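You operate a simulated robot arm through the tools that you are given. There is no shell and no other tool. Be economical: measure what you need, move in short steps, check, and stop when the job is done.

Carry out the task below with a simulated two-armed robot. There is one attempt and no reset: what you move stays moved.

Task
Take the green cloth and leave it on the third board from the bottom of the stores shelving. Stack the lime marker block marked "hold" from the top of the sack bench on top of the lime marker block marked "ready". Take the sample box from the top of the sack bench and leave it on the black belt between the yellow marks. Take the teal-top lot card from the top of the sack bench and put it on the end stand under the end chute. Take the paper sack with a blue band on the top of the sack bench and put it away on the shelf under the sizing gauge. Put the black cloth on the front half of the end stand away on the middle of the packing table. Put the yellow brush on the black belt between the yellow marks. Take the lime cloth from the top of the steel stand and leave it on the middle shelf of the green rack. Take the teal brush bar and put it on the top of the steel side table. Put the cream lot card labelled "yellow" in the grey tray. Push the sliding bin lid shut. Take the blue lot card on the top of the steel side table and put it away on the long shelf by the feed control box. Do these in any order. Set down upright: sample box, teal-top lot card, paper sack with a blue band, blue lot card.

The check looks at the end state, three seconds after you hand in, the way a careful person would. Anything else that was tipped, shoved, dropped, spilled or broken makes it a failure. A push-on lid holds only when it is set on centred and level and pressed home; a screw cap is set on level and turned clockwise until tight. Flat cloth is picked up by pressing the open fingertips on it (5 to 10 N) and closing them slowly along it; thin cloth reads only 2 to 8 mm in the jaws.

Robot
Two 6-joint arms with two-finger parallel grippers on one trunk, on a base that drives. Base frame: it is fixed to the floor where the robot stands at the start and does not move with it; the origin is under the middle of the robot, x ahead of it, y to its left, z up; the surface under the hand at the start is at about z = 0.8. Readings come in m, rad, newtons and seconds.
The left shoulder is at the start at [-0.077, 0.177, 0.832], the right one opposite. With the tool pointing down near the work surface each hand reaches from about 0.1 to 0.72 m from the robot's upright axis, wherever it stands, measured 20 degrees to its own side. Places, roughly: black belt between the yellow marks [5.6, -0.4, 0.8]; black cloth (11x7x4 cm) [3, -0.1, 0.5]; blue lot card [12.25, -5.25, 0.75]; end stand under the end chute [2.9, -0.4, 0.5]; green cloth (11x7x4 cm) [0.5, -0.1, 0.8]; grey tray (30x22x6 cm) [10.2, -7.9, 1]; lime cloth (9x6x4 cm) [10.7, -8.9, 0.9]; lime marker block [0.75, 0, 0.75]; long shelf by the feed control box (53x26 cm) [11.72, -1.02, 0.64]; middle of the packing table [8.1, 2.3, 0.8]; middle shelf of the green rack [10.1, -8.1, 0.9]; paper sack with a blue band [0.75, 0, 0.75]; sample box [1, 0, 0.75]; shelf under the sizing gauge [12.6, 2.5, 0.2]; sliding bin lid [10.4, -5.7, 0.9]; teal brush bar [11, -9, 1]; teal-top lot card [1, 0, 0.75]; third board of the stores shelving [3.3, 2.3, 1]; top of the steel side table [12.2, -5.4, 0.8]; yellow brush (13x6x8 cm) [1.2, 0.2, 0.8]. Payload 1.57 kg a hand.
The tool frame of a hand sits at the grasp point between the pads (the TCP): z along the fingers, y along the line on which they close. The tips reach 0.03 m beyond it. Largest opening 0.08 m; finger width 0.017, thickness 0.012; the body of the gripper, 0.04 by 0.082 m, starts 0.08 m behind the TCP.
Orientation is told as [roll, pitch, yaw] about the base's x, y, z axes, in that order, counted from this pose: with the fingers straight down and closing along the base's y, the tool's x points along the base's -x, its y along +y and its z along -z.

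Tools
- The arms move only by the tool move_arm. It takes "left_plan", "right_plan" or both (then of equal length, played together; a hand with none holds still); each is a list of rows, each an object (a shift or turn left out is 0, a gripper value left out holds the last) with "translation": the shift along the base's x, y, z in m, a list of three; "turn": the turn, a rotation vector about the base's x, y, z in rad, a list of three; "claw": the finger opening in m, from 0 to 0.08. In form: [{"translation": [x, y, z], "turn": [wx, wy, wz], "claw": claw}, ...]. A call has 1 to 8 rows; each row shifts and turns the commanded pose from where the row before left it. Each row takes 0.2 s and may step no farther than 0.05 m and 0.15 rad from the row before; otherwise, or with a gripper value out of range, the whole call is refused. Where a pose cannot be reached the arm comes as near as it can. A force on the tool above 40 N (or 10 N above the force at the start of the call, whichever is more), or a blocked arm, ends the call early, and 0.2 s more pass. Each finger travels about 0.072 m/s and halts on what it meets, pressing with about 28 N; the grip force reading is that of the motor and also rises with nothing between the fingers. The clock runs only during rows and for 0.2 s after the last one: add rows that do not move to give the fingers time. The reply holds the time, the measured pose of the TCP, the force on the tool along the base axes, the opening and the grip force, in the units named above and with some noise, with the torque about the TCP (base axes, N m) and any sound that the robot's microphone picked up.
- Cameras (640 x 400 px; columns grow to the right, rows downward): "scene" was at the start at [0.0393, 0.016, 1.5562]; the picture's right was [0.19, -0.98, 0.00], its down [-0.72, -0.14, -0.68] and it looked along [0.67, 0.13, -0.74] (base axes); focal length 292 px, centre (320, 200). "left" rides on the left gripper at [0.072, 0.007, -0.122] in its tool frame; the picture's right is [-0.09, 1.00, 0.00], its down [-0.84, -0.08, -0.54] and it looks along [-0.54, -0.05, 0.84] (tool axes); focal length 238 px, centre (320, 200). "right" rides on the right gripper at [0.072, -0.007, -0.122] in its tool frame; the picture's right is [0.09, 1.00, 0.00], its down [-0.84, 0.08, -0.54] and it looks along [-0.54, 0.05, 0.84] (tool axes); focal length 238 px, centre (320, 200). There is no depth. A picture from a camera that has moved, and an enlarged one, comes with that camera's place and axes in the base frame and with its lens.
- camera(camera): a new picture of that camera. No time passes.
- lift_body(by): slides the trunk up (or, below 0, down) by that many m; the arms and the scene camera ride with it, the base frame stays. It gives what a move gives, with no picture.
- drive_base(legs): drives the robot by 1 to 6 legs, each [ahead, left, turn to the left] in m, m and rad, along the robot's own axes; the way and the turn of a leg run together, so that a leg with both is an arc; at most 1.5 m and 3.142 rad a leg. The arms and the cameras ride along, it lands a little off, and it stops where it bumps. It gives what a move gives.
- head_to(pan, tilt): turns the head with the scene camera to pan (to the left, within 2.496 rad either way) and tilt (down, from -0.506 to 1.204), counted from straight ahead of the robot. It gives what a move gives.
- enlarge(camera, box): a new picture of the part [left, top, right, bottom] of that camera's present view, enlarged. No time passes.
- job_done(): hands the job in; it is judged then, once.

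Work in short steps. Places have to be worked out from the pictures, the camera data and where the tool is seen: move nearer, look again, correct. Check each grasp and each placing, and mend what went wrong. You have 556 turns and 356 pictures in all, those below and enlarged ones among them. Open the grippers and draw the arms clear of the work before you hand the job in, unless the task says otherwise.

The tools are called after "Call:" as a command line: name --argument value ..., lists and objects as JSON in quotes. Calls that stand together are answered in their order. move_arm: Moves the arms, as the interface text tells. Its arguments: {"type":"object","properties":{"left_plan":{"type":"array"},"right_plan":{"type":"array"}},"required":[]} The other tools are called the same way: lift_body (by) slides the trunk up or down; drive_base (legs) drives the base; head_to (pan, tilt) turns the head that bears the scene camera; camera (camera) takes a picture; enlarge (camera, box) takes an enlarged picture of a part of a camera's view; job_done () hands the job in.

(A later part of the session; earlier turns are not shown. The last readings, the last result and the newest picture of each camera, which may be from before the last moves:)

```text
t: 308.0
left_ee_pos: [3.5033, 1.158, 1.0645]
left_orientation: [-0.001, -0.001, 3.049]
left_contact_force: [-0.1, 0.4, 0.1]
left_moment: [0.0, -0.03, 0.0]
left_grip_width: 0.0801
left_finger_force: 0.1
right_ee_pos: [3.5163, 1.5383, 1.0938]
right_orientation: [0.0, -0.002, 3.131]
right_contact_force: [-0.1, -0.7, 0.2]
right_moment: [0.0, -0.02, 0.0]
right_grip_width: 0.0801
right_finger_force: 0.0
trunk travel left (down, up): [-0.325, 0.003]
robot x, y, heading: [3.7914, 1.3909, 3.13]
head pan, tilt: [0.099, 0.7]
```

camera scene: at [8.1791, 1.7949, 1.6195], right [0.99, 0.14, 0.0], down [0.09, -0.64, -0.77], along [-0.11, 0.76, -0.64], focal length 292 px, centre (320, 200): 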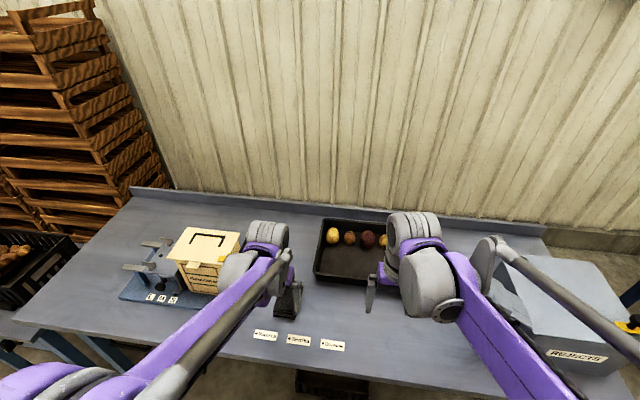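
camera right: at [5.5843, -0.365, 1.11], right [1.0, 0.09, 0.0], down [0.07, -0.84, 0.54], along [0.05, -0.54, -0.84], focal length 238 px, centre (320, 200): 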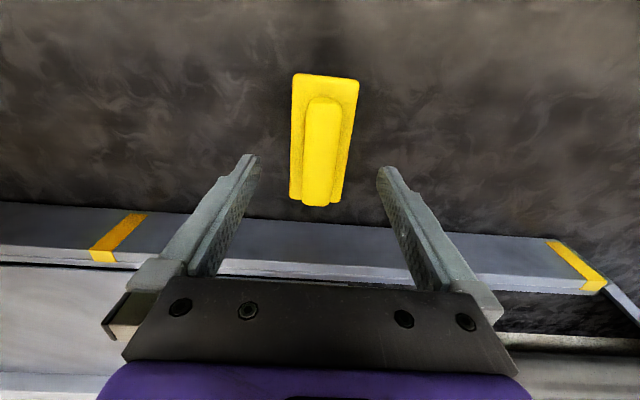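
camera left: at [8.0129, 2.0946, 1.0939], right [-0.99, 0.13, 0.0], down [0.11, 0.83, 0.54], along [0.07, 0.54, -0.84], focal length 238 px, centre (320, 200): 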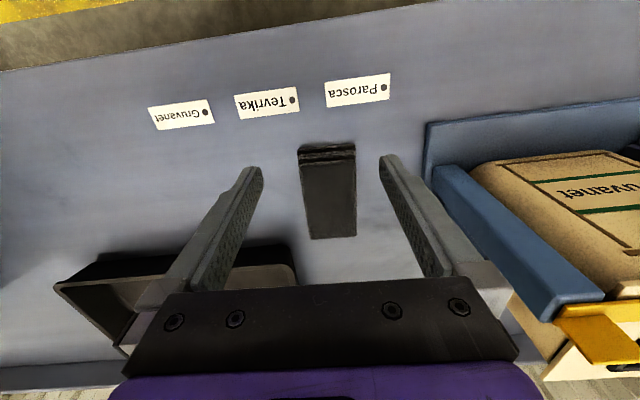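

Continue to the bench's left side and face it.

Call:
drive_base --legs '[[1.4, 0.1, 0], [1.4, 0.1, 0], [0, 0, 1.575], [0.3, 0, 0]]'

Call:
head_to --pan 0.0 --tilt 0.75

Call:
camera --camera "scene"

```text
t: 326.8
left_ee_pos: [1.2756, 0.5792, 1.0624]
left_orientation: [-0.001, 0.0, -1.643]
left_contact_force: [-0.3, 0.0, -0.3]
left_moment: [0.0, 0.0, -0.02]
left_grip_width: 0.0803
left_finger_force: 0.1
right_ee_pos: [0.8939, 0.5861, 1.0942]
right_orientation: [0.0, -0.002, -1.561]
right_contact_force: [-0.1, -0.2, -0.4]
right_moment: [0.0, 0.01, -0.04]
right_grip_width: 0.0799
right_finger_force: 0.0
trunk travel left (down, up): [-0.325, 0.003]
robot x, y, heading: [1.0385, 0.8659, -1.567]
head pan, tilt: [0.099, 0.7]
```

```text
t: 327.5
left_ee_pos: [1.2746, 0.578, 1.063]
left_orientation: [-0.003, 0.0, -1.643]
left_contact_force: [-1.1, -0.1, 0.5]
left_moment: [0.01, -0.02, -0.01]
left_grip_width: 0.0801
left_finger_force: 0.0
right_ee_pos: [0.8941, 0.5844, 1.0947]
right_orientation: [0.0, -0.003, -1.561]
right_contact_force: [-1.1, 0.5, 1.0]
right_moment: [0.01, 0.01, 0.0]
right_grip_width: 0.08
right_finger_force: 0.0
trunk travel left (down, up): [-0.325, 0.003]
robot x, y, heading: [1.0395, 0.8639, -1.561]
head pan, tilt: [0.0, 0.75]
```

```text
278 pictures are left
camera scene: at [1.0403, 0.8247, 1.6153], right [-1.0, -0.01, 0.0], down [-0.01, 0.68, -0.73], along [0.01, -0.73, -0.68], focal length 292 px, centre (320, 200)
```

scene: 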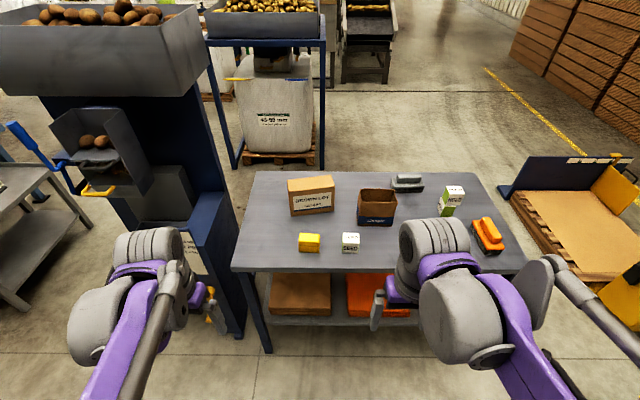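

Call:
enlarge --camera "scene" --box '[260, 160, 420, 260]'

```text
4.00 times, centred on (340, 210) of scene
camera zoom: at [1.0403, 0.8247, 1.6153], right [-1.0, -0.01, 0.0], down [-0.01, 0.68, -0.73], along [0.01, -0.73, -0.68], focal length 1168 px, centre (240, 160)
```

zoom: 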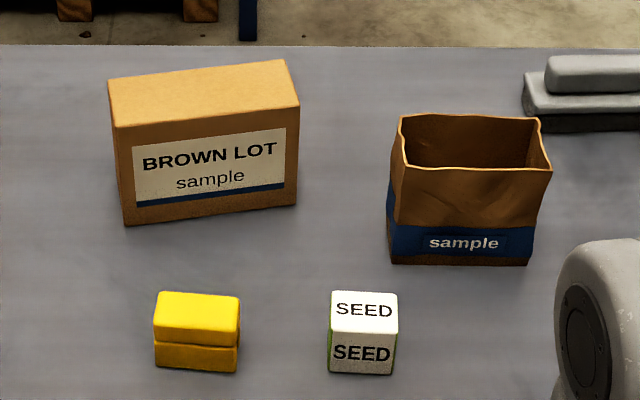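

Box: centre ≈(1.086, -0.005), 6.8 cm thick, yaw≈0.175, top z≈0.926. Sack: x 0.78–0.91, y≈0.02–0.09. I'll drive closer and turn the left hand so it closes across the box's thin side.

Call:
drive_base --legs '[[0.33, 0.0, 0]]'

Call:
move_arm --left_plan '[{"translation": [-0.01, -0.01, 0.01], "turn": [0, 0, -0.149]}, {"translation": [-0.01, -0.01, 0.01], "turn": [0, 0, -0.149]}, {"translation": [-0.01, -0.01, 0.01], "turn": [0, 0, -0.149]}, {"translation": [0, -0.02, 0.01], "turn": [0, 0, -0.149]}, {"translation": [0, -0.03, 0.0], "turn": [0, 0, -0.149]}, {"translation": [0, -0.03, 0], "turn": [0, 0, -0.149]}, {"translation": [0, -0.04, 0], "turn": [0, 0, -0.149]}, {"translation": [0, -0.04, 0], "turn": [0, 0, -0.149]}]'

Call:
camera --camera "left"

```text
t: 329.7
left_ee_pos: [1.277, 0.2472, 1.0625]
left_orientation: [-0.002, 0.001, -1.647]
left_contact_force: [0.0, 0.6, 0.8]
left_moment: [0.02, -0.01, -0.01]
left_grip_width: 0.0801
left_finger_force: 0.0
right_ee_pos: [0.8961, 0.2532, 1.0931]
right_orientation: [0.0, -0.001, -1.566]
right_contact_force: [0.7, 0.5, 0.3]
right_moment: [-0.01, -0.01, -0.01]
right_grip_width: 0.0799
right_finger_force: 0.1
trunk travel left (down, up): [-0.325, 0.003]
robot x, y, heading: [1.0404, 0.5293, -1.565]
head pan, tilt: [0.0, 0.75]
```

```text
t: 331.5
left_ee_pos: [1.2455, 0.0544, 1.1006]
left_orientation: [-0.001, 0.0, -2.842]
left_contact_force: [0.5, 0.0, 0.2]
left_moment: [0.03, -0.01, -0.04]
left_grip_width: 0.0801
left_finger_force: 0.0
right_ee_pos: [0.8961, 0.2519, 1.095]
right_orientation: [0.001, -0.002, -1.566]
right_contact_force: [-0.1, -0.3, 1.4]
right_moment: [0.01, -0.02, 0.01]
right_grip_width: 0.0801
right_finger_force: 0.0
trunk travel left (down, up): [-0.325, 0.003]
robot x, y, heading: [1.0388, 0.5276, -1.563]
head pan, tilt: [0.0, 0.75]
```

```text
276 pictures are left
camera left: at [1.3178, 0.0707, 1.2231], right [0.21, -0.98, 0.0], down [-0.82, -0.17, 0.54], along [-0.53, -0.11, -0.84], focal length 238 px, centre (320, 200)
```

left: 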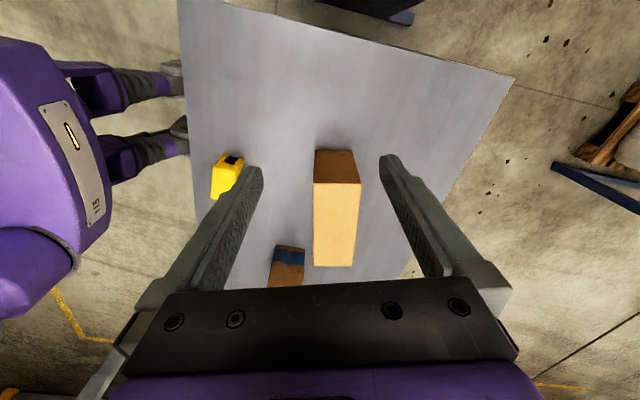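

Box centre (1.083, -0.003), yaw≈0.19. Move above it with the matching yaw and check again.

Call:
move_arm --left_plan '[{"translation": [-0.04, -0.014, -0.01], "turn": [0, 0, -0.055]}, {"translation": [-0.04, -0.014, -0.01], "turn": [0, 0, -0.055]}, {"translation": [-0.04, -0.014, -0.01]}, {"translation": [-0.041, -0.015, -0.02]}, {"translation": [0, 0, -0.03]}]'

Call:
camera --camera "left"

```text
t: 332.7
left_ee_pos: [1.0884, -0.0032, 1.022]
left_orientation: [-0.001, -0.001, -2.948]
left_contact_force: [-0.1, 0.2, -0.4]
left_moment: [-0.03, 0.02, -0.01]
left_grip_width: 0.08
left_finger_force: 0.0
right_ee_pos: [0.8954, 0.2529, 1.0949]
right_orientation: [-0.002, -0.002, -1.564]
right_contact_force: [0.6, 0.1, 0.2]
right_moment: [0.02, -0.04, 0.01]
right_grip_width: 0.0801
right_finger_force: 0.0
trunk travel left (down, up): [-0.325, 0.003]
robot x, y, heading: [1.0369, 0.5332, -1.566]
head pan, tilt: [0.0, 0.75]
```

```text
275 pictures are left
camera left: at [1.1605, 0.0053, 1.1442], right [0.1, -0.99, 0.0], down [-0.84, -0.09, 0.54], along [-0.54, -0.05, -0.84], focal length 238 px, centre (320, 200)
```

left: 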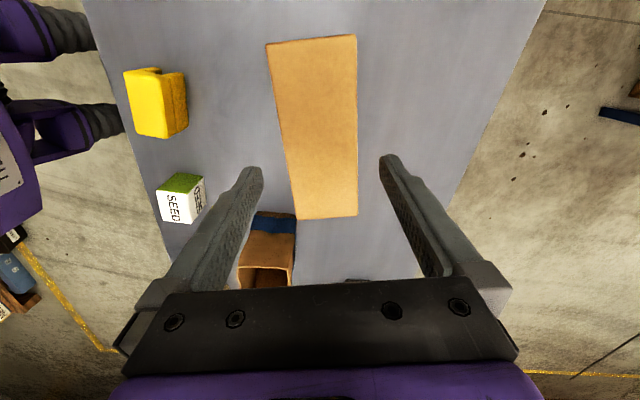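

Alignment within ~2 mm. Descend carefully over the box.

Call:
move_arm --left_plan '[{"translation": [-0.005, 0.002, -0.03]}, {"translation": [0, 0, -0.02]}, {"translation": [0, 0, -0.015]}, {"translation": [0, 0, -0.015]}, {"translation": [0, 0, -0.015]}]'

Call:
camera --camera "left"

```text
t: 333.9
left_ee_pos: [1.0807, 0.0007, 0.9277]
left_orientation: [0.0, 0.0, -2.947]
left_contact_force: [0.5, -4.2, 2.3]
left_moment: [-0.26, -0.03, 0.0]
left_grip_width: 0.0799
left_finger_force: 0.0
right_ee_pos: [0.8945, 0.2526, 1.094]
right_orientation: [-0.002, -0.002, -1.565]
right_contact_force: [-0.2, -0.5, 0.1]
right_moment: [-0.01, 0.0, 0.0]
right_grip_width: 0.0799
right_finger_force: 0.0
trunk travel left (down, up): [-0.325, 0.003]
robot x, y, heading: [1.0411, 0.5363, -1.56]
head pan, tilt: [0.0, 0.75]
```

```text
274 pictures are left
camera left: at [1.1539, 0.0099, 1.0495], right [0.1, -0.99, 0.0], down [-0.84, -0.09, 0.54], along [-0.54, -0.05, -0.84], focal length 238 px, centre (320, 200)
```

left: 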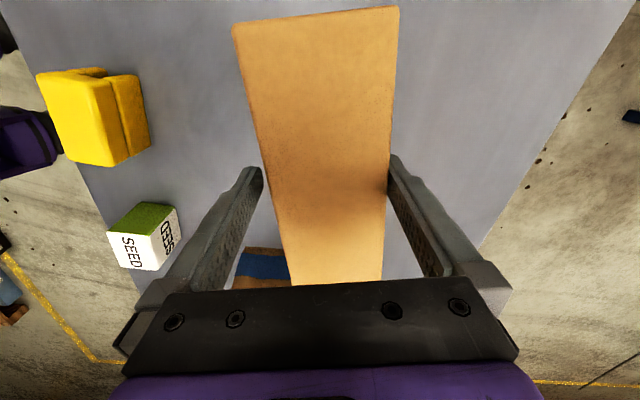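

The -y finger is rubbing. Shift 3 mm to -y and go on down, then close.

Call:
move_arm --left_plan '[{"translation": [0, -0.003, 0.0]}, {"translation": [0, 0, 0]}, {"translation": [0, 0, -0.015]}, {"translation": [0, 0, -0.015]}, {"translation": [0, 0, -0.015]}]'

```text
t: 335.1
left_ee_pos: [1.0825, -0.0023, 0.8826]
left_orientation: [-0.004, 0.0, -2.946]
left_contact_force: [0.4, -0.5, 0.6]
left_moment: [0.03, 0.02, 0.01]
left_grip_width: 0.0799
left_finger_force: 0.0
right_ee_pos: [0.8963, 0.2529, 1.0943]
right_orientation: [-0.002, -0.002, -1.563]
right_contact_force: [-0.4, 0.0, -0.5]
right_moment: [0.0, 0.04, 0.0]
right_grip_width: 0.08
right_finger_force: 0.0
trunk travel left (down, up): [-0.325, 0.003]
robot x, y, heading: [1.0408, 0.5316, -1.566]
head pan, tilt: [0.0, 0.75]
```

No more force. Close and lift a little to test.

Call:
move_arm --left_plan '[{"claw": 0.065}, {"claw": 0.05}, {"claw": 0.05}, {"claw": 0.05}, {"translation": [0, 0, 0.03]}, {"translation": [0, 0, 0.04]}, {"translation": [0, 0, 0.045]}, {"translation": [0, 0, 0.045]}]'

Call:
camera --camera "left"

Call:
camera --camera "right"

```text
t: 336.9
left_ee_pos: [1.0822, 0.0008, 1.0433]
left_orientation: [-0.001, 0.0, -2.948]
left_contact_force: [0.7, -0.2, -9.3]
left_moment: [0.05, -0.01, 0.01]
left_grip_width: 0.0696
left_finger_force: 27.9
right_ee_pos: [0.8957, 0.2535, 1.0943]
right_orientation: [0.0, -0.002, -1.564]
right_contact_force: [-0.2, -0.5, 0.5]
right_moment: [0.02, 0.01, -0.01]
right_grip_width: 0.0798
right_finger_force: 0.1
trunk travel left (down, up): [-0.325, 0.003]
robot x, y, heading: [1.0387, 0.5321, -1.559]
head pan, tilt: [0.0, 0.75]
```

```text
273 pictures are left
camera left: at [1.1562, 0.0088, 1.165], right [0.1, -0.99, 0.0], down [-0.84, -0.09, 0.54], along [-0.54, -0.05, -0.84], focal length 238 px, centre (320, 200)
```

left: 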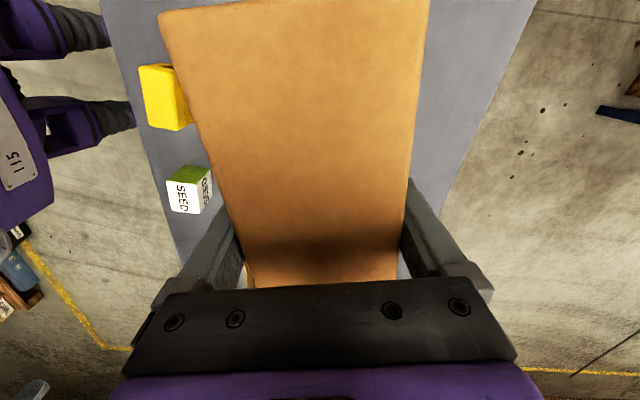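

```text
272 pictures are left
camera right: at [0.8883, 0.3256, 1.217], right [1.0, 0.1, 0.0], down [0.08, -0.84, 0.54], along [0.05, -0.54, -0.84], focal length 238 px, centre (320, 200)
```

right: 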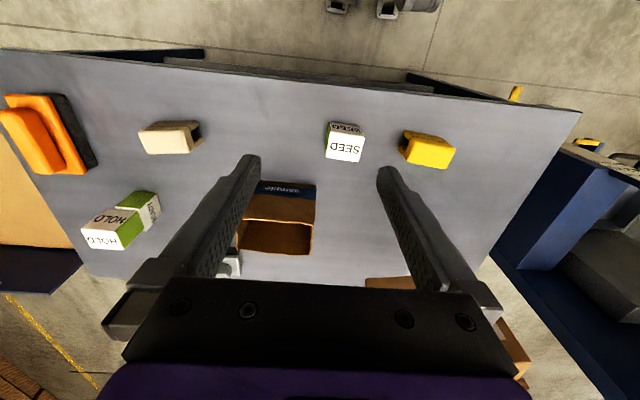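

Box is held level (weight ≈9 N). Pull the left hand back a bit and turn the right hand 90° to grip across the sack's 7 cm depth.

Call:
move_arm --left_plan '[{"translation": [0.01, 0.02, 0.01]}, {"translation": [0.01, 0.02, 0.01]}, {"translation": [0.01, 0.02, 0.01]}, {"translation": [0.01, 0.02, 0.01]}, {"translation": [0.01, 0.02, 0.01]}, {"translation": [0.01, 0.02, 0.01]}, {"translation": [0, 0, 0]}, {"translation": [0, 0, 0]}]' --right_plan '[{"translation": [-0.02, -0.01, 0.01], "turn": [0, 0, 0.149]}, {"translation": [-0.02, -0.02, 0.01], "turn": [0, 0, 0.149]}, {"translation": [-0.02, -0.02, 0.01], "turn": [0, 0, 0.149]}, {"translation": [-0.02, -0.02, 0.0], "turn": [0, 0, 0.149]}, {"translation": [-0.02, -0.02, 0], "turn": [0, 0, 0.149]}, {"translation": [-0.01, -0.02, 0], "turn": [0, 0, 0.149]}, {"translation": [0, -0.02, 0], "turn": [0, 0, 0.149]}, {"translation": [0, -0.02, 0], "turn": [0, 0, 0.149]}]'

Call:
move_arm --right_plan '[{"translation": [0, -0.02, -0.02], "turn": [0, 0, 0.149]}, {"translation": [0, -0.02, -0.02], "turn": [0, 0, 0.149]}, {"turn": [0, 0, 0.074]}]'

Call:
camera --camera "right"

```text
t: 338.7
left_ee_pos: [1.1407, 0.1173, 1.1039]
left_orientation: [-0.002, 0.0, -2.948]
left_contact_force: [-0.1, -0.8, -8.6]
left_moment: [0.05, -0.02, -0.02]
left_grip_width: 0.07
left_finger_force: 27.6
right_ee_pos: [0.7869, 0.1011, 1.1237]
right_orientation: [0.001, -0.002, -0.37]
right_contact_force: [0.0, -0.2, -0.3]
right_moment: [0.04, 0.0, 0.0]
right_grip_width: 0.0803
right_finger_force: 0.0
trunk travel left (down, up): [-0.325, 0.003]
robot x, y, heading: [1.0365, 0.5312, -1.565]
head pan, tilt: [0.0, 0.75]
```

```text
t: 339.5
left_ee_pos: [1.1416, 0.1198, 1.1043]
left_orientation: [-0.001, 0.0, -2.948]
left_contact_force: [0.3, 0.5, -8.7]
left_moment: [-0.02, -0.03, -0.01]
left_grip_width: 0.0699
left_finger_force: 27.6
right_ee_pos: [0.7864, 0.0637, 1.0824]
right_orientation: [0.0, -0.002, 0.001]
right_contact_force: [0.3, -0.6, 0.9]
right_moment: [-0.01, -0.02, 0.03]
right_grip_width: 0.0802
right_finger_force: 0.0
trunk travel left (down, up): [-0.325, 0.003]
robot x, y, heading: [1.0406, 0.5315, -1.564]
head pan, tilt: [0.0, 0.75]
```

```text
271 pictures are left
camera right: at [0.7135, 0.0577, 1.2056], right [-0.09, 1.0, 0.0], down [0.84, 0.08, 0.54], along [0.54, 0.05, -0.84], focal length 238 px, centre (320, 200)
```

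right: 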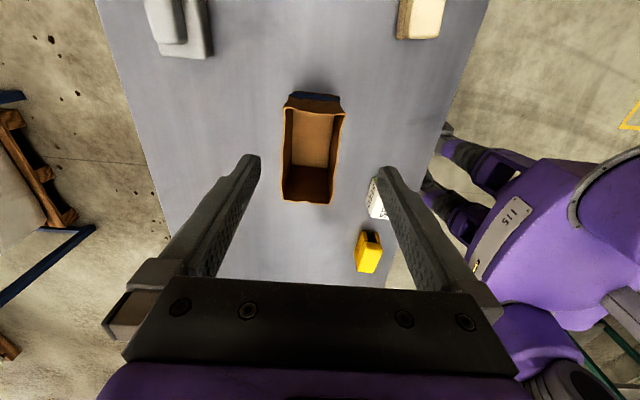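

The sack is empty and open, centre (0.834, 0.057), 7 cm deep. Move over and descend slowly around it.

Call:
move_arm --right_plan '[{"translation": [0.024, -0.003, -0.02]}, {"translation": [0.024, -0.004, -0.03]}, {"translation": [0, 0, -0.04]}, {"translation": [0, 0, 0]}]'

Call:
camera --camera "right"

```text
t: 340.5
left_ee_pos: [1.1416, 0.1178, 1.1036]
left_orientation: [-0.002, -0.001, -2.949]
left_contact_force: [0.3, 0.2, -8.3]
left_moment: [-0.03, 0.04, -0.01]
left_grip_width: 0.0698
left_finger_force: 27.9
right_ee_pos: [0.8343, 0.0535, 0.9946]
right_orientation: [-0.001, -0.002, -0.001]
right_contact_force: [-0.2, -0.8, 0.7]
right_moment: [-0.04, -0.02, 0.0]
right_grip_width: 0.0799
right_finger_force: 0.1
trunk travel left (down, up): [-0.325, 0.003]
robot x, y, heading: [1.04, 0.5353, -1.566]
head pan, tilt: [0.0, 0.75]
```

```text
270 pictures are left
camera right: at [0.7611, 0.0469, 1.1174], right [-0.09, 1.0, 0.0], down [0.84, 0.08, 0.54], along [0.54, 0.05, -0.84], focal length 238 px, centre (320, 200)
```

right: 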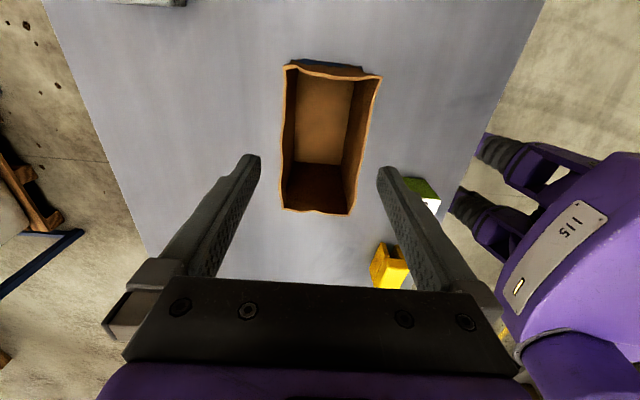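

Centred to within 3 mm; nudge +2.5 mm in y and descend.

Call:
move_arm --right_plan '[{"translation": [0, 0.0025, -0.02]}, {"translation": [0, 0, -0.015]}, {"translation": [0, 0, -0.015]}, {"translation": [0, 0, -0.015]}, {"translation": [0, 0, -0.015]}, {"translation": [0, 0, -0.015]}, {"translation": [0, 0, -0.015]}]'

Call:
camera --camera "right"

```text
t: 342.1
left_ee_pos: [1.1408, 0.118, 1.1038]
left_orientation: [-0.001, -0.001, -2.947]
left_contact_force: [-0.3, -0.5, -8.8]
left_moment: [0.0, -0.04, 0.01]
left_grip_width: 0.0699
left_finger_force: 27.9
right_ee_pos: [0.8322, 0.0573, 0.8836]
right_orientation: [0.0, 0.0, -0.001]
right_contact_force: [-0.5, 0.1, -0.5]
right_moment: [-0.03, 0.0, -0.04]
right_grip_width: 0.08
right_finger_force: 0.1
trunk travel left (down, up): [-0.325, 0.003]
robot x, y, heading: [1.0391, 0.531, -1.571]
head pan, tilt: [0.0, 0.75]
```

```text
269 pictures are left
camera right: at [0.7597, 0.051, 1.0064], right [-0.09, 1.0, 0.0], down [0.84, 0.08, 0.54], along [0.54, 0.05, -0.84], focal length 238 px, centre (320, 200)
```

right: 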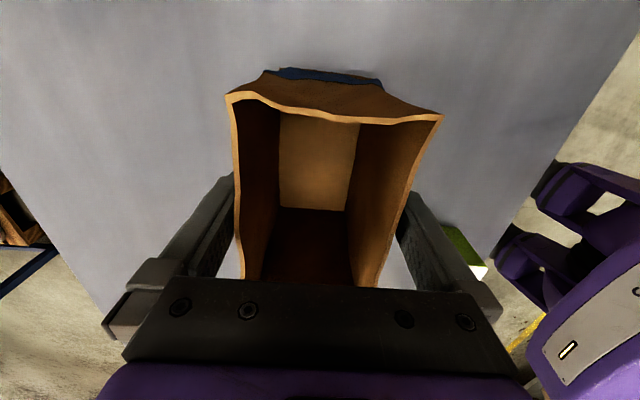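

Straddled without contact. Close and lift.

Call:
move_arm --right_plan '[{"claw": 0.065}, {"claw": 0.055}, {"claw": 0.05}, {"claw": 0.05}, {"translation": [0, 0, 0.03]}, {"translation": [0, 0, 0.04]}, {"translation": [0, 0, 0.045]}, {"translation": [0, 0, 0.045]}]'

Call:
camera --camera "right"

Call:
camera --camera "scene"

```text
t: 343.9
left_ee_pos: [1.1408, 0.1182, 1.1045]
left_orientation: [0.0, 0.0, -2.949]
left_contact_force: [0.8, -0.2, -9.2]
left_moment: [0.01, 0.0, -0.03]
left_grip_width: 0.0698
left_finger_force: 28.2
right_ee_pos: [0.8336, 0.0545, 1.0447]
right_orientation: [0.002, -0.002, -0.001]
right_contact_force: [0.1, -0.1, 0.2]
right_moment: [-0.01, 0.03, -0.03]
right_grip_width: 0.0735
right_finger_force: 28.1
trunk travel left (down, up): [-0.325, 0.003]
robot x, y, heading: [1.041, 0.5323, -1.567]
head pan, tilt: [0.0, 0.75]
```

```text
268 pictures are left
camera right: at [0.7609, 0.048, 1.1685], right [-0.09, 1.0, 0.0], down [0.84, 0.08, 0.54], along [0.54, 0.05, -0.84], focal length 238 px, centre (320, 200)
```

right: 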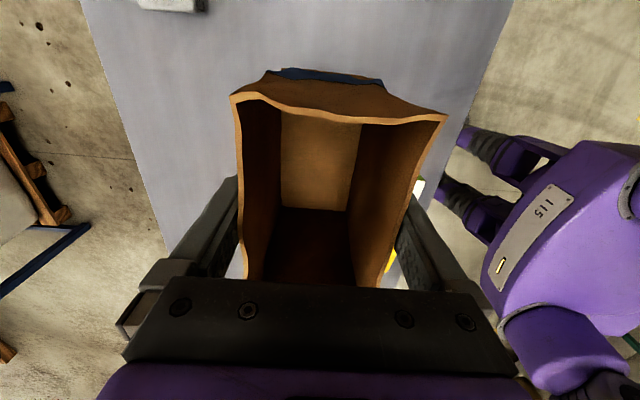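

```text
267 pictures are left
camera scene: at [1.0429, 0.4936, 1.6153], right [-1.0, -0.01, 0.0], down [0.0, 0.68, -0.73], along [0.0, -0.73, -0.68], focal length 292 px, centre (320, 200)
```

scene: 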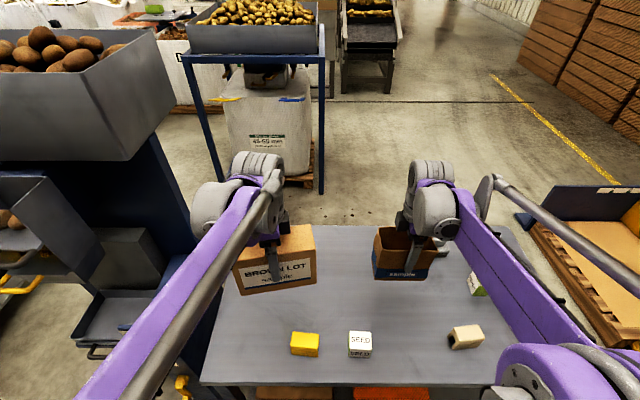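

Both are held. Draw the right hand in, back out and drive to the belt.

Call:
move_arm --right_plan '[{"translation": [0, 0.03, 0.02]}, {"translation": [0, 0.03, 0.02]}, {"translation": [0, 0.03, 0.01]}, {"translation": [0, 0.03, 0.0]}]'

Call:
drive_base --legs '[[-0.62, 0, 0], [0, 0, 1.567], [1.5, 0, 0], [1.5, 0, 0], [1.5, 0, 0]]'

```text
t: 344.9
left_ee_pos: [1.1404, 0.1199, 1.1031]
left_orientation: [0.002, -0.001, -2.949]
left_contact_force: [0.3, 0.4, -7.9]
left_moment: [-0.02, 0.01, -0.01]
left_grip_width: 0.0698
left_finger_force: 28.4
right_ee_pos: [0.8336, 0.1764, 1.0958]
right_orientation: [-0.003, -0.003, 0.0]
right_contact_force: [-0.2, 0.0, -0.4]
right_moment: [-0.01, -0.02, 0.0]
right_grip_width: 0.0732
right_finger_force: 27.8
trunk travel left (down, up): [-0.325, 0.003]
robot x, y, heading: [1.0398, 0.5327, -1.566]
head pan, tilt: [0.0, 0.75]
```

```text
t: 373.4
left_ee_pos: [5.9195, 1.5962, 1.1039]
left_orientation: [-0.003, 0.001, -1.334]
left_contact_force: [0.4, -0.1, -9.2]
left_moment: [0.04, 0.01, 0.02]
left_grip_width: 0.0697
left_finger_force: 28.2
right_ee_pos: [5.8758, 1.285, 1.0952]
right_orientation: [0.0, -0.001, 1.614]
right_contact_force: [0.7, -0.5, -0.7]
right_moment: [0.04, 0.01, 0.01]
right_grip_width: 0.0731
right_finger_force: 27.6
trunk travel left (down, up): [-0.325, 0.003]
robot x, y, heading: [5.5074, 1.4751, 0.05]
head pan, tilt: [0.0, 0.75]
```

Position in front of the belt again at about (5.7, 0.28).

Call:
drive_base --legs '[[0.18, -0.3, 0], [0, 0, -1.622], [0.6, 0, 0]]'

Call:
head_to --pan 0.0 --tilt 0.6

Call:
camera --camera "scene"

```text
t: 383.7
left_ee_pos: [5.7844, 0.1457, 1.1038]
left_orientation: [-0.002, 0.0, -2.976]
left_contact_force: [-0.2, 0.1, -9.1]
left_moment: [0.0, -0.05, -0.01]
left_grip_width: 0.07
left_finger_force: 27.9
right_ee_pos: [5.4789, 0.2101, 1.0952]
right_orientation: [0.0, -0.002, -0.026]
right_contact_force: [-1.0, 0.0, -1.1]
right_moment: [0.0, 0.03, -0.01]
right_grip_width: 0.0734
right_finger_force: 27.8
trunk travel left (down, up): [-0.325, 0.003]
robot x, y, heading: [5.6965, 0.5607, -1.591]
head pan, tilt: [0.0, 0.75]
```

```text
t: 384.4
left_ee_pos: [5.7852, 0.1459, 1.103]
left_orientation: [-0.001, 0.0, -2.975]
left_contact_force: [0.2, -0.2, -9.1]
left_moment: [-0.01, -0.01, -0.02]
left_grip_width: 0.0699
left_finger_force: 27.2
right_ee_pos: [5.48, 0.2096, 1.0957]
right_orientation: [0.001, -0.003, -0.026]
right_contact_force: [0.7, 0.3, -0.1]
right_moment: [0.01, 0.0, 0.01]
right_grip_width: 0.0732
right_finger_force: 28.2
trunk travel left (down, up): [-0.325, 0.003]
robot x, y, heading: [5.6959, 0.5567, -1.59]
head pan, tilt: [0.0, 0.6]
```

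```text
266 pictures are left
camera scene: at [5.6965, 0.5168, 1.6281], right [-1.0, 0.02, 0.0], down [0.01, 0.57, -0.82], along [-0.02, -0.82, -0.57], focal length 292 px, centre (320, 200)
```

scene: 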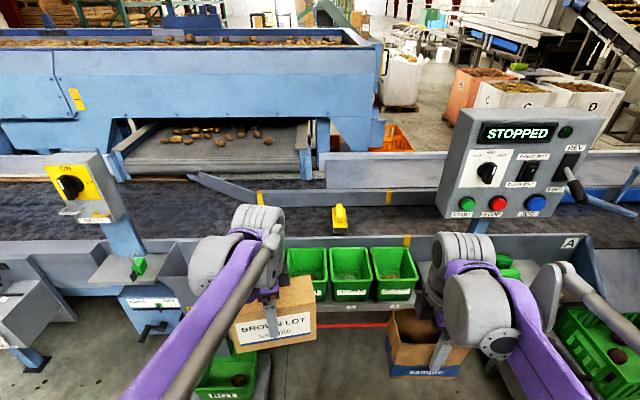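

Retract the right hand (sack) to keep clear of the control panel, then drive 0.29 m nearer.

Call:
move_arm --right_plan '[{"translation": [0.01, 0.03, 0]}, {"translation": [0.01, 0.03, 0]}, {"translation": [0.01, 0.03, 0]}]'

Call:
drive_base --legs '[[0.29, 0.01, 0.02]]'

Call:
move_arm --left_plan '[{"translation": [0, -0.045, 0]}, {"translation": [0, -0.045, 0]}, {"translation": [0, -0.045, 0]}, {"translation": [0, -0.045, 0]}, {"translation": [0, -0.045, -0.01]}, {"translation": [0, -0.045, -0.01]}, {"translation": [0, -0.03, -0.01]}]'

Call:
camera --camera "left"

Call:
camera --camera "scene"

```text
t: 385.2
left_ee_pos: [5.7846, 0.1466, 1.1051]
left_orientation: [-0.003, 0.0, -2.977]
left_contact_force: [-0.4, 0.2, -8.4]
left_moment: [0.03, 0.01, -0.01]
left_grip_width: 0.07
left_finger_force: 28.2
right_ee_pos: [5.5095, 0.2998, 1.0952]
right_orientation: [-0.001, -0.002, -0.026]
right_contact_force: [-1.2, 0.5, -0.4]
right_moment: [0.02, 0.02, -0.03]
right_grip_width: 0.0734
right_finger_force: 28.4
trunk travel left (down, up): [-0.325, 0.003]
robot x, y, heading: [5.6964, 0.5597, -1.592]
head pan, tilt: [0.0, 0.6]
```

```text
t: 387.2
left_ee_pos: [5.7943, -0.15, 1.1039]
left_orientation: [-0.001, -0.001, -2.965]
left_contact_force: [-1.0, -0.1, -9.1]
left_moment: [-0.02, -0.05, 0.01]
left_grip_width: 0.0699
left_finger_force: 28.3
right_ee_pos: [5.517, 0.0016, 1.0952]
right_orientation: [-0.001, -0.003, -0.015]
right_contact_force: [-1.2, -0.2, 0.3]
right_moment: [-0.01, 0.01, -0.01]
right_grip_width: 0.0732
right_finger_force: 28.0
trunk travel left (down, up): [-0.325, 0.003]
robot x, y, heading: [5.7025, 0.2649, -1.584]
head pan, tilt: [0.0, 0.6]
```

```text
t: 388.8
left_ee_pos: [5.7971, -0.4246, 1.0614]
left_orientation: [-0.002, 0.0, -2.966]
left_contact_force: [1.2, -0.3, -9.1]
left_moment: [-0.01, -0.04, 0.01]
left_grip_width: 0.0698
left_finger_force: 28.1
left hand out of reach, approached as far as the arm can: row 6, 7
right_ee_pos: [5.5172, 0.0012, 1.0959]
right_orientation: [-0.001, -0.001, -0.015]
right_contact_force: [-0.7, -1.3, -0.3]
right_moment: [0.01, 0.02, -0.02]
right_grip_width: 0.0734
right_finger_force: 28.1
trunk travel left (down, up): [-0.325, 0.003]
robot x, y, heading: [5.6976, 0.2649, -1.576]
head pan, tilt: [0.0, 0.6]
```

```text
265 pictures are left
camera left: at [5.8714, -0.4178, 1.184], right [0.08, -1.0, 0.0], down [-0.84, -0.07, 0.54], along [-0.54, -0.04, -0.84], focal length 238 px, centre (320, 200)
```

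left: 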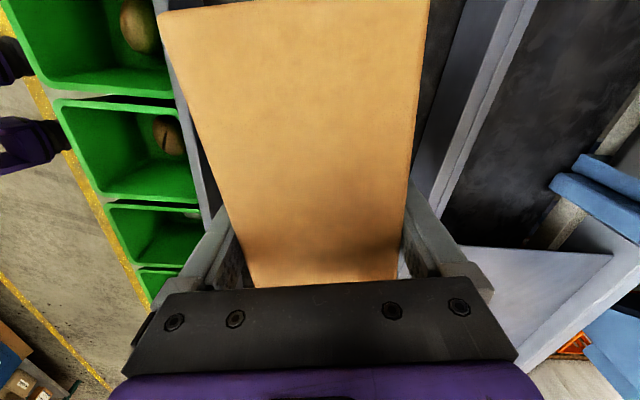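

```text
264 pictures are left
camera scene: at [5.7025, 0.2206, 1.6281], right [-1.0, 0.01, 0.0], down [0.01, 0.57, -0.82], along [-0.01, -0.82, -0.57], focal length 292 px, centre (320, 200)
```

scene: 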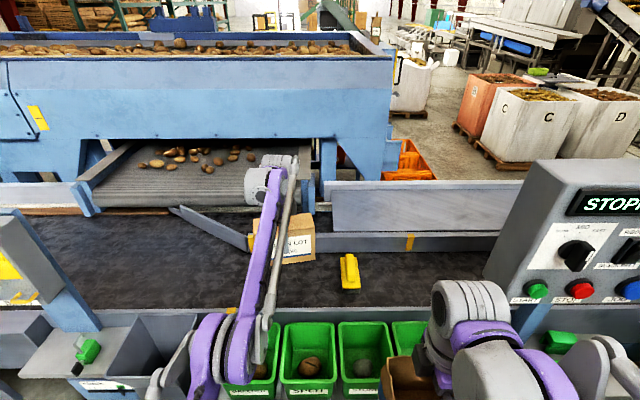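

Move the robot 3 cm closer so the box sits mid-belt, then lower it slowly.

Call:
drive_base --legs '[[0.03, 0, 0]]'

Call:
move_arm --left_plan '[{"translation": [0, 0, -0.04]}, {"translation": [0, 0, -0.04]}, {"translation": [0, 0, -0.04]}, {"translation": [0, 0, -0.02]}, {"translation": [0, 0, 0]}]'

```text
t: 389.7
left_ee_pos: [5.798, -0.4523, 1.0623]
left_orientation: [-0.004, 0.0, -2.965]
left_contact_force: [0.2, 0.7, -9.3]
left_moment: [-0.02, 0.01, 0.0]
left_grip_width: 0.07
left_finger_force: 28.3
right_ee_pos: [5.5151, -0.0253, 1.0945]
right_orientation: [-0.001, -0.003, -0.016]
right_contact_force: [0.1, 0.6, -0.7]
right_moment: [-0.03, 0.0, -0.01]
right_grip_width: 0.0735
right_finger_force: 27.6
trunk travel left (down, up): [-0.325, 0.003]
robot x, y, heading: [5.7022, 0.2339, -1.577]
head pan, tilt: [0.0, 0.6]
```

```text
t: 390.9
left_ee_pos: [5.7961, -0.484, 0.9339]
left_orientation: [-0.005, 0.0, -2.965]
left_contact_force: [0.9, -0.9, -8.8]
left_moment: [0.0, 0.01, -0.01]
left_grip_width: 0.0699
left_finger_force: 27.5
left hand out of reach, approached as far as the arm can: row 2, 3, 4
right_ee_pos: [5.5161, -0.0292, 1.0941]
right_orientation: [-0.001, -0.003, -0.015]
right_contact_force: [0.7, 0.4, 0.1]
right_moment: [0.01, -0.01, 0.02]
right_grip_width: 0.0735
right_finger_force: 27.8
trunk travel left (down, up): [-0.325, 0.003]
robot x, y, heading: [5.6982, 0.2371, -1.587]
head pan, tilt: [0.0, 0.6]
```

Now z 0.934, y -0.484. Shift back 2 cm and lower in small steps to contact.

Call:
move_arm --left_plan '[{"translation": [0, 0.03, 0]}, {"translation": [0, 0, -0.01]}, {"translation": [0, 0, -0.008]}, {"translation": [0, 0, -0.006]}, {"translation": [0, 0, -0.006]}]'

```text
t: 392.1
left_ee_pos: [5.7896, -0.486, 0.9214]
left_orientation: [-0.001, 0.001, -2.967]
left_contact_force: [2.4, 4.4, 24.4]
left_moment: [-0.74, 0.56, -0.26]
left_grip_width: 0.0697
left_finger_force: 27.7
left hand out of reach, approached as far as the arm can: row 1, 2, 3, 5
right_ee_pos: [5.517, -0.0269, 1.097]
right_orientation: [-0.003, -0.001, -0.014]
right_contact_force: [0.8, -0.4, -0.7]
right_moment: [0.01, 0.0, 0.03]
right_grip_width: 0.0733
right_finger_force: 27.7
trunk travel left (down, up): [-0.325, 0.003]
robot x, y, heading: [5.7007, 0.2388, -1.582]
head pan, tilt: [0.0, 0.6]
```

Contact earlier than expected with a moment—possibly the far rail. Check pictures.

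Call:
camera --camera "left"

Call:
enlarge --camera "scene" --box '[180, 180, 420, 330]'

```text
263 pictures are left
camera left: at [5.8639, -0.4788, 1.0443], right [0.08, -1.0, 0.0], down [-0.84, -0.07, 0.54], along [-0.54, -0.05, -0.84], focal length 238 px, centre (320, 200)
```

left: 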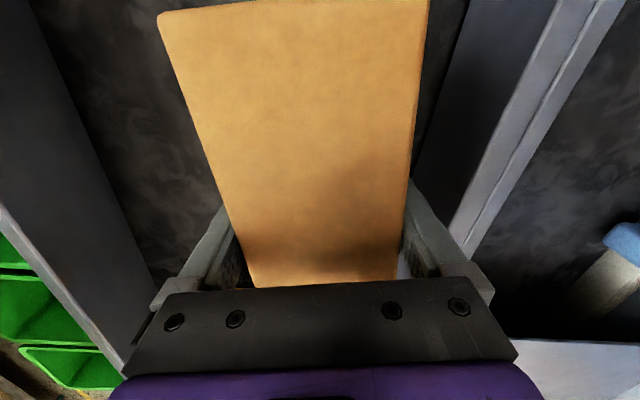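

```text
2.67 times, centred on (300, 255) of scene
camera zoom: at [5.7018, 0.1952, 1.6288], right [-1.0, 0.01, 0.0], down [0.01, 0.56, -0.83], along [-0.01, -0.83, -0.56], focal length 779 px, centre (373, 53)
```

zoom: 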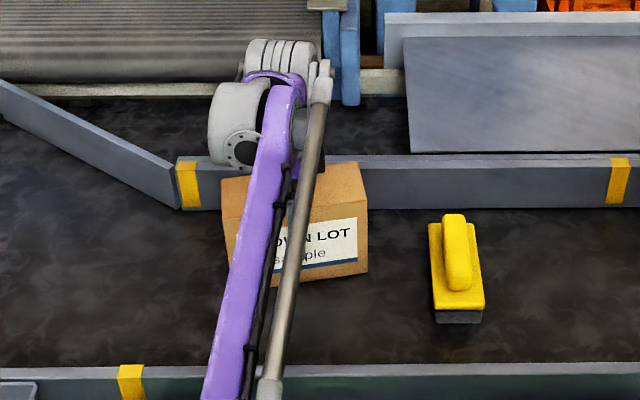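

The box is clear of the rail (belt y≈-0.34…-0.61), so it is resting on the belt at z≈0.84. Ease the push and open slowly.

Call:
move_arm --left_plan '[{"translation": [0, 0.01, 0.01]}, {"translation": [0, 0, 0]}]'

```text
t: 392.7
left_ee_pos: [5.7886, -0.4859, 0.9282]
left_orientation: [-0.003, -0.001, -2.966]
left_contact_force: [0.3, 0.7, -9.6]
left_moment: [0.02, 0.0, -0.02]
left_grip_width: 0.0701
left_finger_force: 27.8
left hand out of reach, approached as far as the arm can: row 1
right_ee_pos: [5.5161, -0.0293, 1.0944]
right_orientation: [-0.001, -0.003, -0.017]
right_contact_force: [0.2, 0.6, -0.2]
right_moment: [-0.02, 0.03, 0.0]
right_grip_width: 0.0733
right_finger_force: 28.0
trunk travel left (down, up): [-0.325, 0.003]
robot x, y, heading: [5.6988, 0.238, -1.578]
head pan, tilt: [0.0, 0.6]
```

Free again. Bring the commanded y back into reach and lower gently to about 0.922.

Call:
move_arm --left_plan '[{"translation": [0, 0.02, 0]}, {"translation": [0, 0.02, 0]}, {"translation": [0, 0, -0.004]}, {"translation": [0, 0, -0.003]}]'

```text
t: 393.7
left_ee_pos: [5.7876, -0.485, 0.9281]
left_orientation: [-0.003, 0.0, -2.966]
left_contact_force: [0.1, -0.1, -9.6]
left_moment: [-0.01, -0.02, -0.02]
left_grip_width: 0.07
left_finger_force: 28.1
left hand out of reach, approached as far as the arm can: row 1, 2, 4
right_ee_pos: [5.5176, -0.0289, 1.0943]
right_orientation: [0.0, -0.002, -0.016]
right_contact_force: [0.4, -0.3, -0.1]
right_moment: [-0.03, -0.01, -0.05]
right_grip_width: 0.0732
right_finger_force: 28.0
trunk travel left (down, up): [-0.325, 0.003]
robot x, y, heading: [5.7009, 0.2389, -1.581]
head pan, tilt: [0.0, 0.6]
```

Call:
move_arm --left_plan '[{"translation": [0, 0.04, 0.0]}, {"translation": [0, 0.0, 0]}]'

```text
t: 394.3
left_ee_pos: [5.7829, -0.4813, 0.9369]
left_orientation: [-0.003, 0.002, -2.965]
left_contact_force: [-0.3, -0.1, -8.3]
left_moment: [0.0, -0.03, -0.03]
left_grip_width: 0.0699
left_finger_force: 28.1
left hand out of reach, approached as far as the arm can: row 1
right_ee_pos: [5.5166, -0.0291, 1.0943]
right_orientation: [0.0, -0.001, -0.016]
right_contact_force: [-0.9, 0.3, -0.3]
right_moment: [0.0, -0.03, 0.0]
right_grip_width: 0.0731
right_finger_force: 28.0
trunk travel left (down, up): [-0.325, 0.003]
robot x, y, heading: [5.7013, 0.2365, -1.583]
head pan, tilt: [0.0, 0.6]
```

Still reported out of reach; pull back further in y to get free of the limit.

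Call:
move_arm --left_plan '[{"translation": [0, 0.045, 0.0]}, {"translation": [0, 0, 0]}]'

```text
t: 394.9
left_ee_pos: [5.7781, -0.4735, 0.9504]
left_orientation: [-0.003, -0.001, -2.966]
left_contact_force: [-0.1, -0.6, -9.2]
left_moment: [0.01, -0.02, 0.01]
left_grip_width: 0.0699
left_finger_force: 28.5
left hand out of reach, approached as far as the arm can: row 1
right_ee_pos: [5.516, -0.0292, 1.0944]
right_orientation: [-0.001, -0.003, -0.017]
right_contact_force: [-0.3, -0.5, 0.6]
right_moment: [0.01, 0.02, -0.01]
right_grip_width: 0.0734
right_finger_force: 28.0
trunk travel left (down, up): [-0.325, 0.003]
robot x, y, heading: [5.6995, 0.2392, -1.58]
head pan, tilt: [0.0, 0.6]
```

The solver seems stuck near the straight-arm limit. Lift and pull back to bend the elbow, then come down again at y≈-0.45.

Call:
move_arm --left_plan '[{"translation": [0, 0.02, 0.04]}, {"translation": [0, 0.02, 0.04]}, {"translation": [0, 0.02, 0.03]}, {"translation": [0, 0, 0]}]'

```text
t: 395.9
left_ee_pos: [5.7779, -0.4182, 1.0605]
left_orientation: [-0.001, -0.002, -2.964]
left_contact_force: [-0.6, 0.1, -8.7]
left_moment: [-0.01, -0.04, 0.0]
left_grip_width: 0.0698
left_finger_force: 28.2
right_ee_pos: [5.5152, -0.0295, 1.0943]
right_orientation: [0.002, -0.001, -0.017]
right_contact_force: [0.4, -0.2, -0.8]
right_moment: [-0.03, 0.0, -0.02]
right_grip_width: 0.0732
right_finger_force: 28.0
trunk travel left (down, up): [-0.325, 0.003]
robot x, y, heading: [5.6988, 0.2348, -1.583]
head pan, tilt: [0.0, 0.6]
```

Call:
move_arm --left_plan '[{"translation": [0.0, -0.01, -0.04]}, {"translation": [0, -0.01, -0.04]}, {"translation": [0, -0.01, -0.03]}, {"translation": [0, 0, 0]}]'

```text
t: 396.9
left_ee_pos: [5.7748, -0.4693, 0.964]
left_orientation: [-0.004, 0.0, -2.964]
left_contact_force: [-0.1, 0.9, -9.2]
left_moment: [0.03, -0.03, 0.03]
left_grip_width: 0.0699
left_finger_force: 28.2
left hand out of reach, approached as far as the arm can: row 1, 2, 3
right_ee_pos: [5.5174, -0.0285, 1.0939]
right_orientation: [-0.002, -0.002, -0.015]
right_contact_force: [-1.3, -0.1, -0.8]
right_moment: [-0.01, -0.03, 0.01]
right_grip_width: 0.0731
right_finger_force: 27.9
trunk travel left (down, up): [-0.325, 0.003]
robot x, y, heading: [5.697, 0.2344, -1.581]
head pan, tilt: [0.0, 0.6]
```

Simpler: use the trunk to lower the whole arm. First by 0.035 m.

Call:
lift_body --by -0.035

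```text
t: 397.6
left_ee_pos: [5.7767, -0.4505, 0.9167]
left_orientation: [-0.02, 0.005, -2.965]
left_contact_force: [0.1, 8.4, 31.7]
left_moment: [-0.99, -0.13, 0.04]
left_grip_width: 0.0701
left_finger_force: 28.5
right_ee_pos: [5.5158, -0.0231, 1.059]
right_orientation: [0.002, -0.001, -0.015]
right_contact_force: [0.3, -0.7, -0.3]
right_moment: [-0.01, 0.02, -0.01]
right_grip_width: 0.073
right_finger_force: 27.5
trunk travel left (down, up): [-0.291, 0.037]
robot x, y, heading: [5.702, 0.2402, -1.584]
head pan, tilt: [0.0, 0.6]
stopped: the force on the tool passed its limit at 72 N (the readings are from after the stop); the commanded pose is now the measured one
```

Contact at z 0.917, y -0.45. Raise the trunk slightly to relieve, then open.

Call:
lift_body --by 0.004

Call:
move_arm --left_plan '[{"claw": 0.072}, {"claw": 0.074}, {"claw": 0.076}, {"claw": 0.08}, {"claw": 0.08}]'

Call:
camera --camera "left"

```text
t: 398.1
left_ee_pos: [5.7759, -0.4535, 0.9154]
left_orientation: [-0.018, 0.005, -2.965]
left_contact_force: [-1.2, 1.1, -1.3]
left_moment: [0.07, -0.59, 0.22]
left_grip_width: 0.0699
left_finger_force: 27.6
right_ee_pos: [5.5167, -0.0246, 1.0623]
right_orientation: [0.005, -0.002, -0.015]
right_contact_force: [0.2, -0.1, 0.3]
right_moment: [0.01, -0.02, 0.0]
right_grip_width: 0.0734
right_finger_force: 28.5
trunk travel left (down, up): [-0.295, 0.033]
robot x, y, heading: [5.7, 0.2357, -1.585]
head pan, tilt: [0.0, 0.6]
```

```text
t: 399.3
left_ee_pos: [5.7762, -0.4531, 0.9171]
left_orientation: [-0.022, 0.005, -2.967]
left_contact_force: [0.6, -0.4, -0.8]
left_moment: [0.01, -0.01, -0.01]
left_grip_width: 0.0798
left_finger_force: 0.1
right_ee_pos: [5.5165, -0.0256, 1.0625]
right_orientation: [0.005, -0.003, -0.015]
right_contact_force: [-0.2, -0.7, -0.8]
right_moment: [0.01, -0.03, -0.03]
right_grip_width: 0.0732
right_finger_force: 27.8
trunk travel left (down, up): [-0.295, 0.033]
robot x, y, heading: [5.7031, 0.24, -1.583]
head pan, tilt: [0.0, 0.6]
```

```text
261 pictures are left
camera left: at [5.8489, -0.4487, 1.0387], right [0.08, -1.0, -0.02], down [-0.84, -0.08, 0.54], along [-0.54, -0.03, -0.84], focal length 238 px, centre (320, 200)
```

left: 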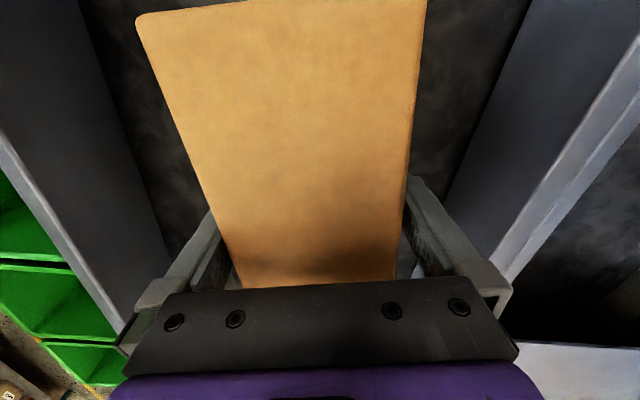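

Released; box stands between the fingers. Raise with the trunk first, then the arm.

Call:
lift_body --by 0.033

Call:
move_arm --left_plan '[{"translation": [0, 0, 0.015]}, {"translation": [0, 0, 0.02]}, {"translation": [0, 0, 0.03]}, {"translation": [0, 0, 0.03]}]'

Call:
camera --camera "left"

Call:
enlarge --camera "scene" --box '[180, 180, 420, 330]'

```text
t: 400.1
left_ee_pos: [5.7752, -0.4726, 0.9727]
left_orientation: [0.007, -0.001, -2.966]
left_contact_force: [0.0, 1.0, 0.0]
left_moment: [-0.1, 0.0, 0.0]
left_grip_width: 0.08
left_finger_force: 0.0
right_ee_pos: [5.5157, -0.0251, 1.0968]
right_orientation: [0.004, -0.002, -0.017]
right_contact_force: [0.6, 1.0, -0.2]
right_moment: [-0.02, 0.02, -0.03]
right_grip_width: 0.073
right_finger_force: 28.4
trunk travel left (down, up): [-0.328, 0.0]
robot x, y, heading: [5.6995, 0.2346, -1.581]
head pan, tilt: [0.0, 0.6]
```

```text
t: 401.1
left_ee_pos: [5.7772, -0.4568, 1.0582]
left_orientation: [0.008, -0.001, -2.966]
left_contact_force: [0.2, -0.3, 0.3]
left_moment: [-0.01, 0.02, 0.05]
left_grip_width: 0.0801
left_finger_force: 0.1
left hand out of reach, approached as far as the arm can: row 3, 4
right_ee_pos: [5.5158, -0.0244, 1.0959]
right_orientation: [0.004, -0.003, -0.015]
right_contact_force: [-0.7, -0.3, 0.5]
right_moment: [0.02, 0.01, -0.01]
right_grip_width: 0.0731
right_finger_force: 27.4
trunk travel left (down, up): [-0.328, 0.0]
robot x, y, heading: [5.6969, 0.235, -1.583]
head pan, tilt: [0.0, 0.6]
```

```text
260 pictures are left
camera left: at [5.8511, -0.448, 1.1806], right [0.08, -1.0, 0.01], down [-0.84, -0.07, 0.54], along [-0.54, -0.05, -0.84], focal length 238 px, centre (320, 200)
```

left: 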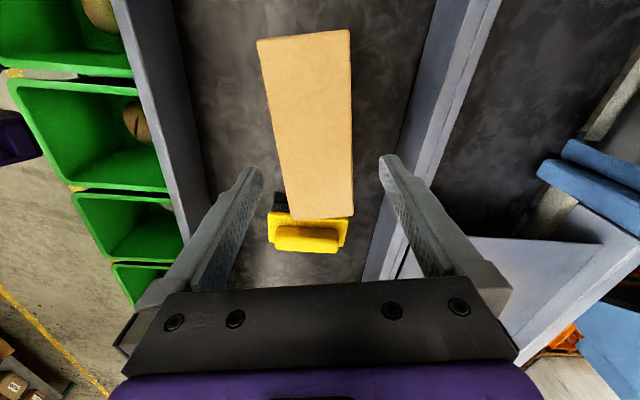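

```text
2.67 times, centred on (300, 255) of scene
camera zoom: at [5.7017, 0.1932, 1.6305], right [-1.0, 0.01, 0.0], down [0.01, 0.56, -0.83], along [-0.01, -0.83, -0.56], focal length 779 px, centre (373, 53)
```

zoom: 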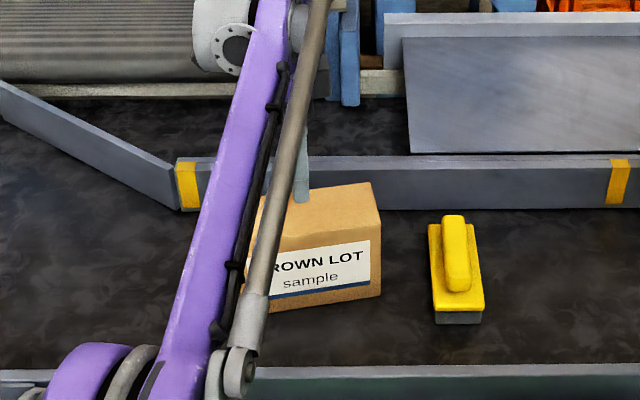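

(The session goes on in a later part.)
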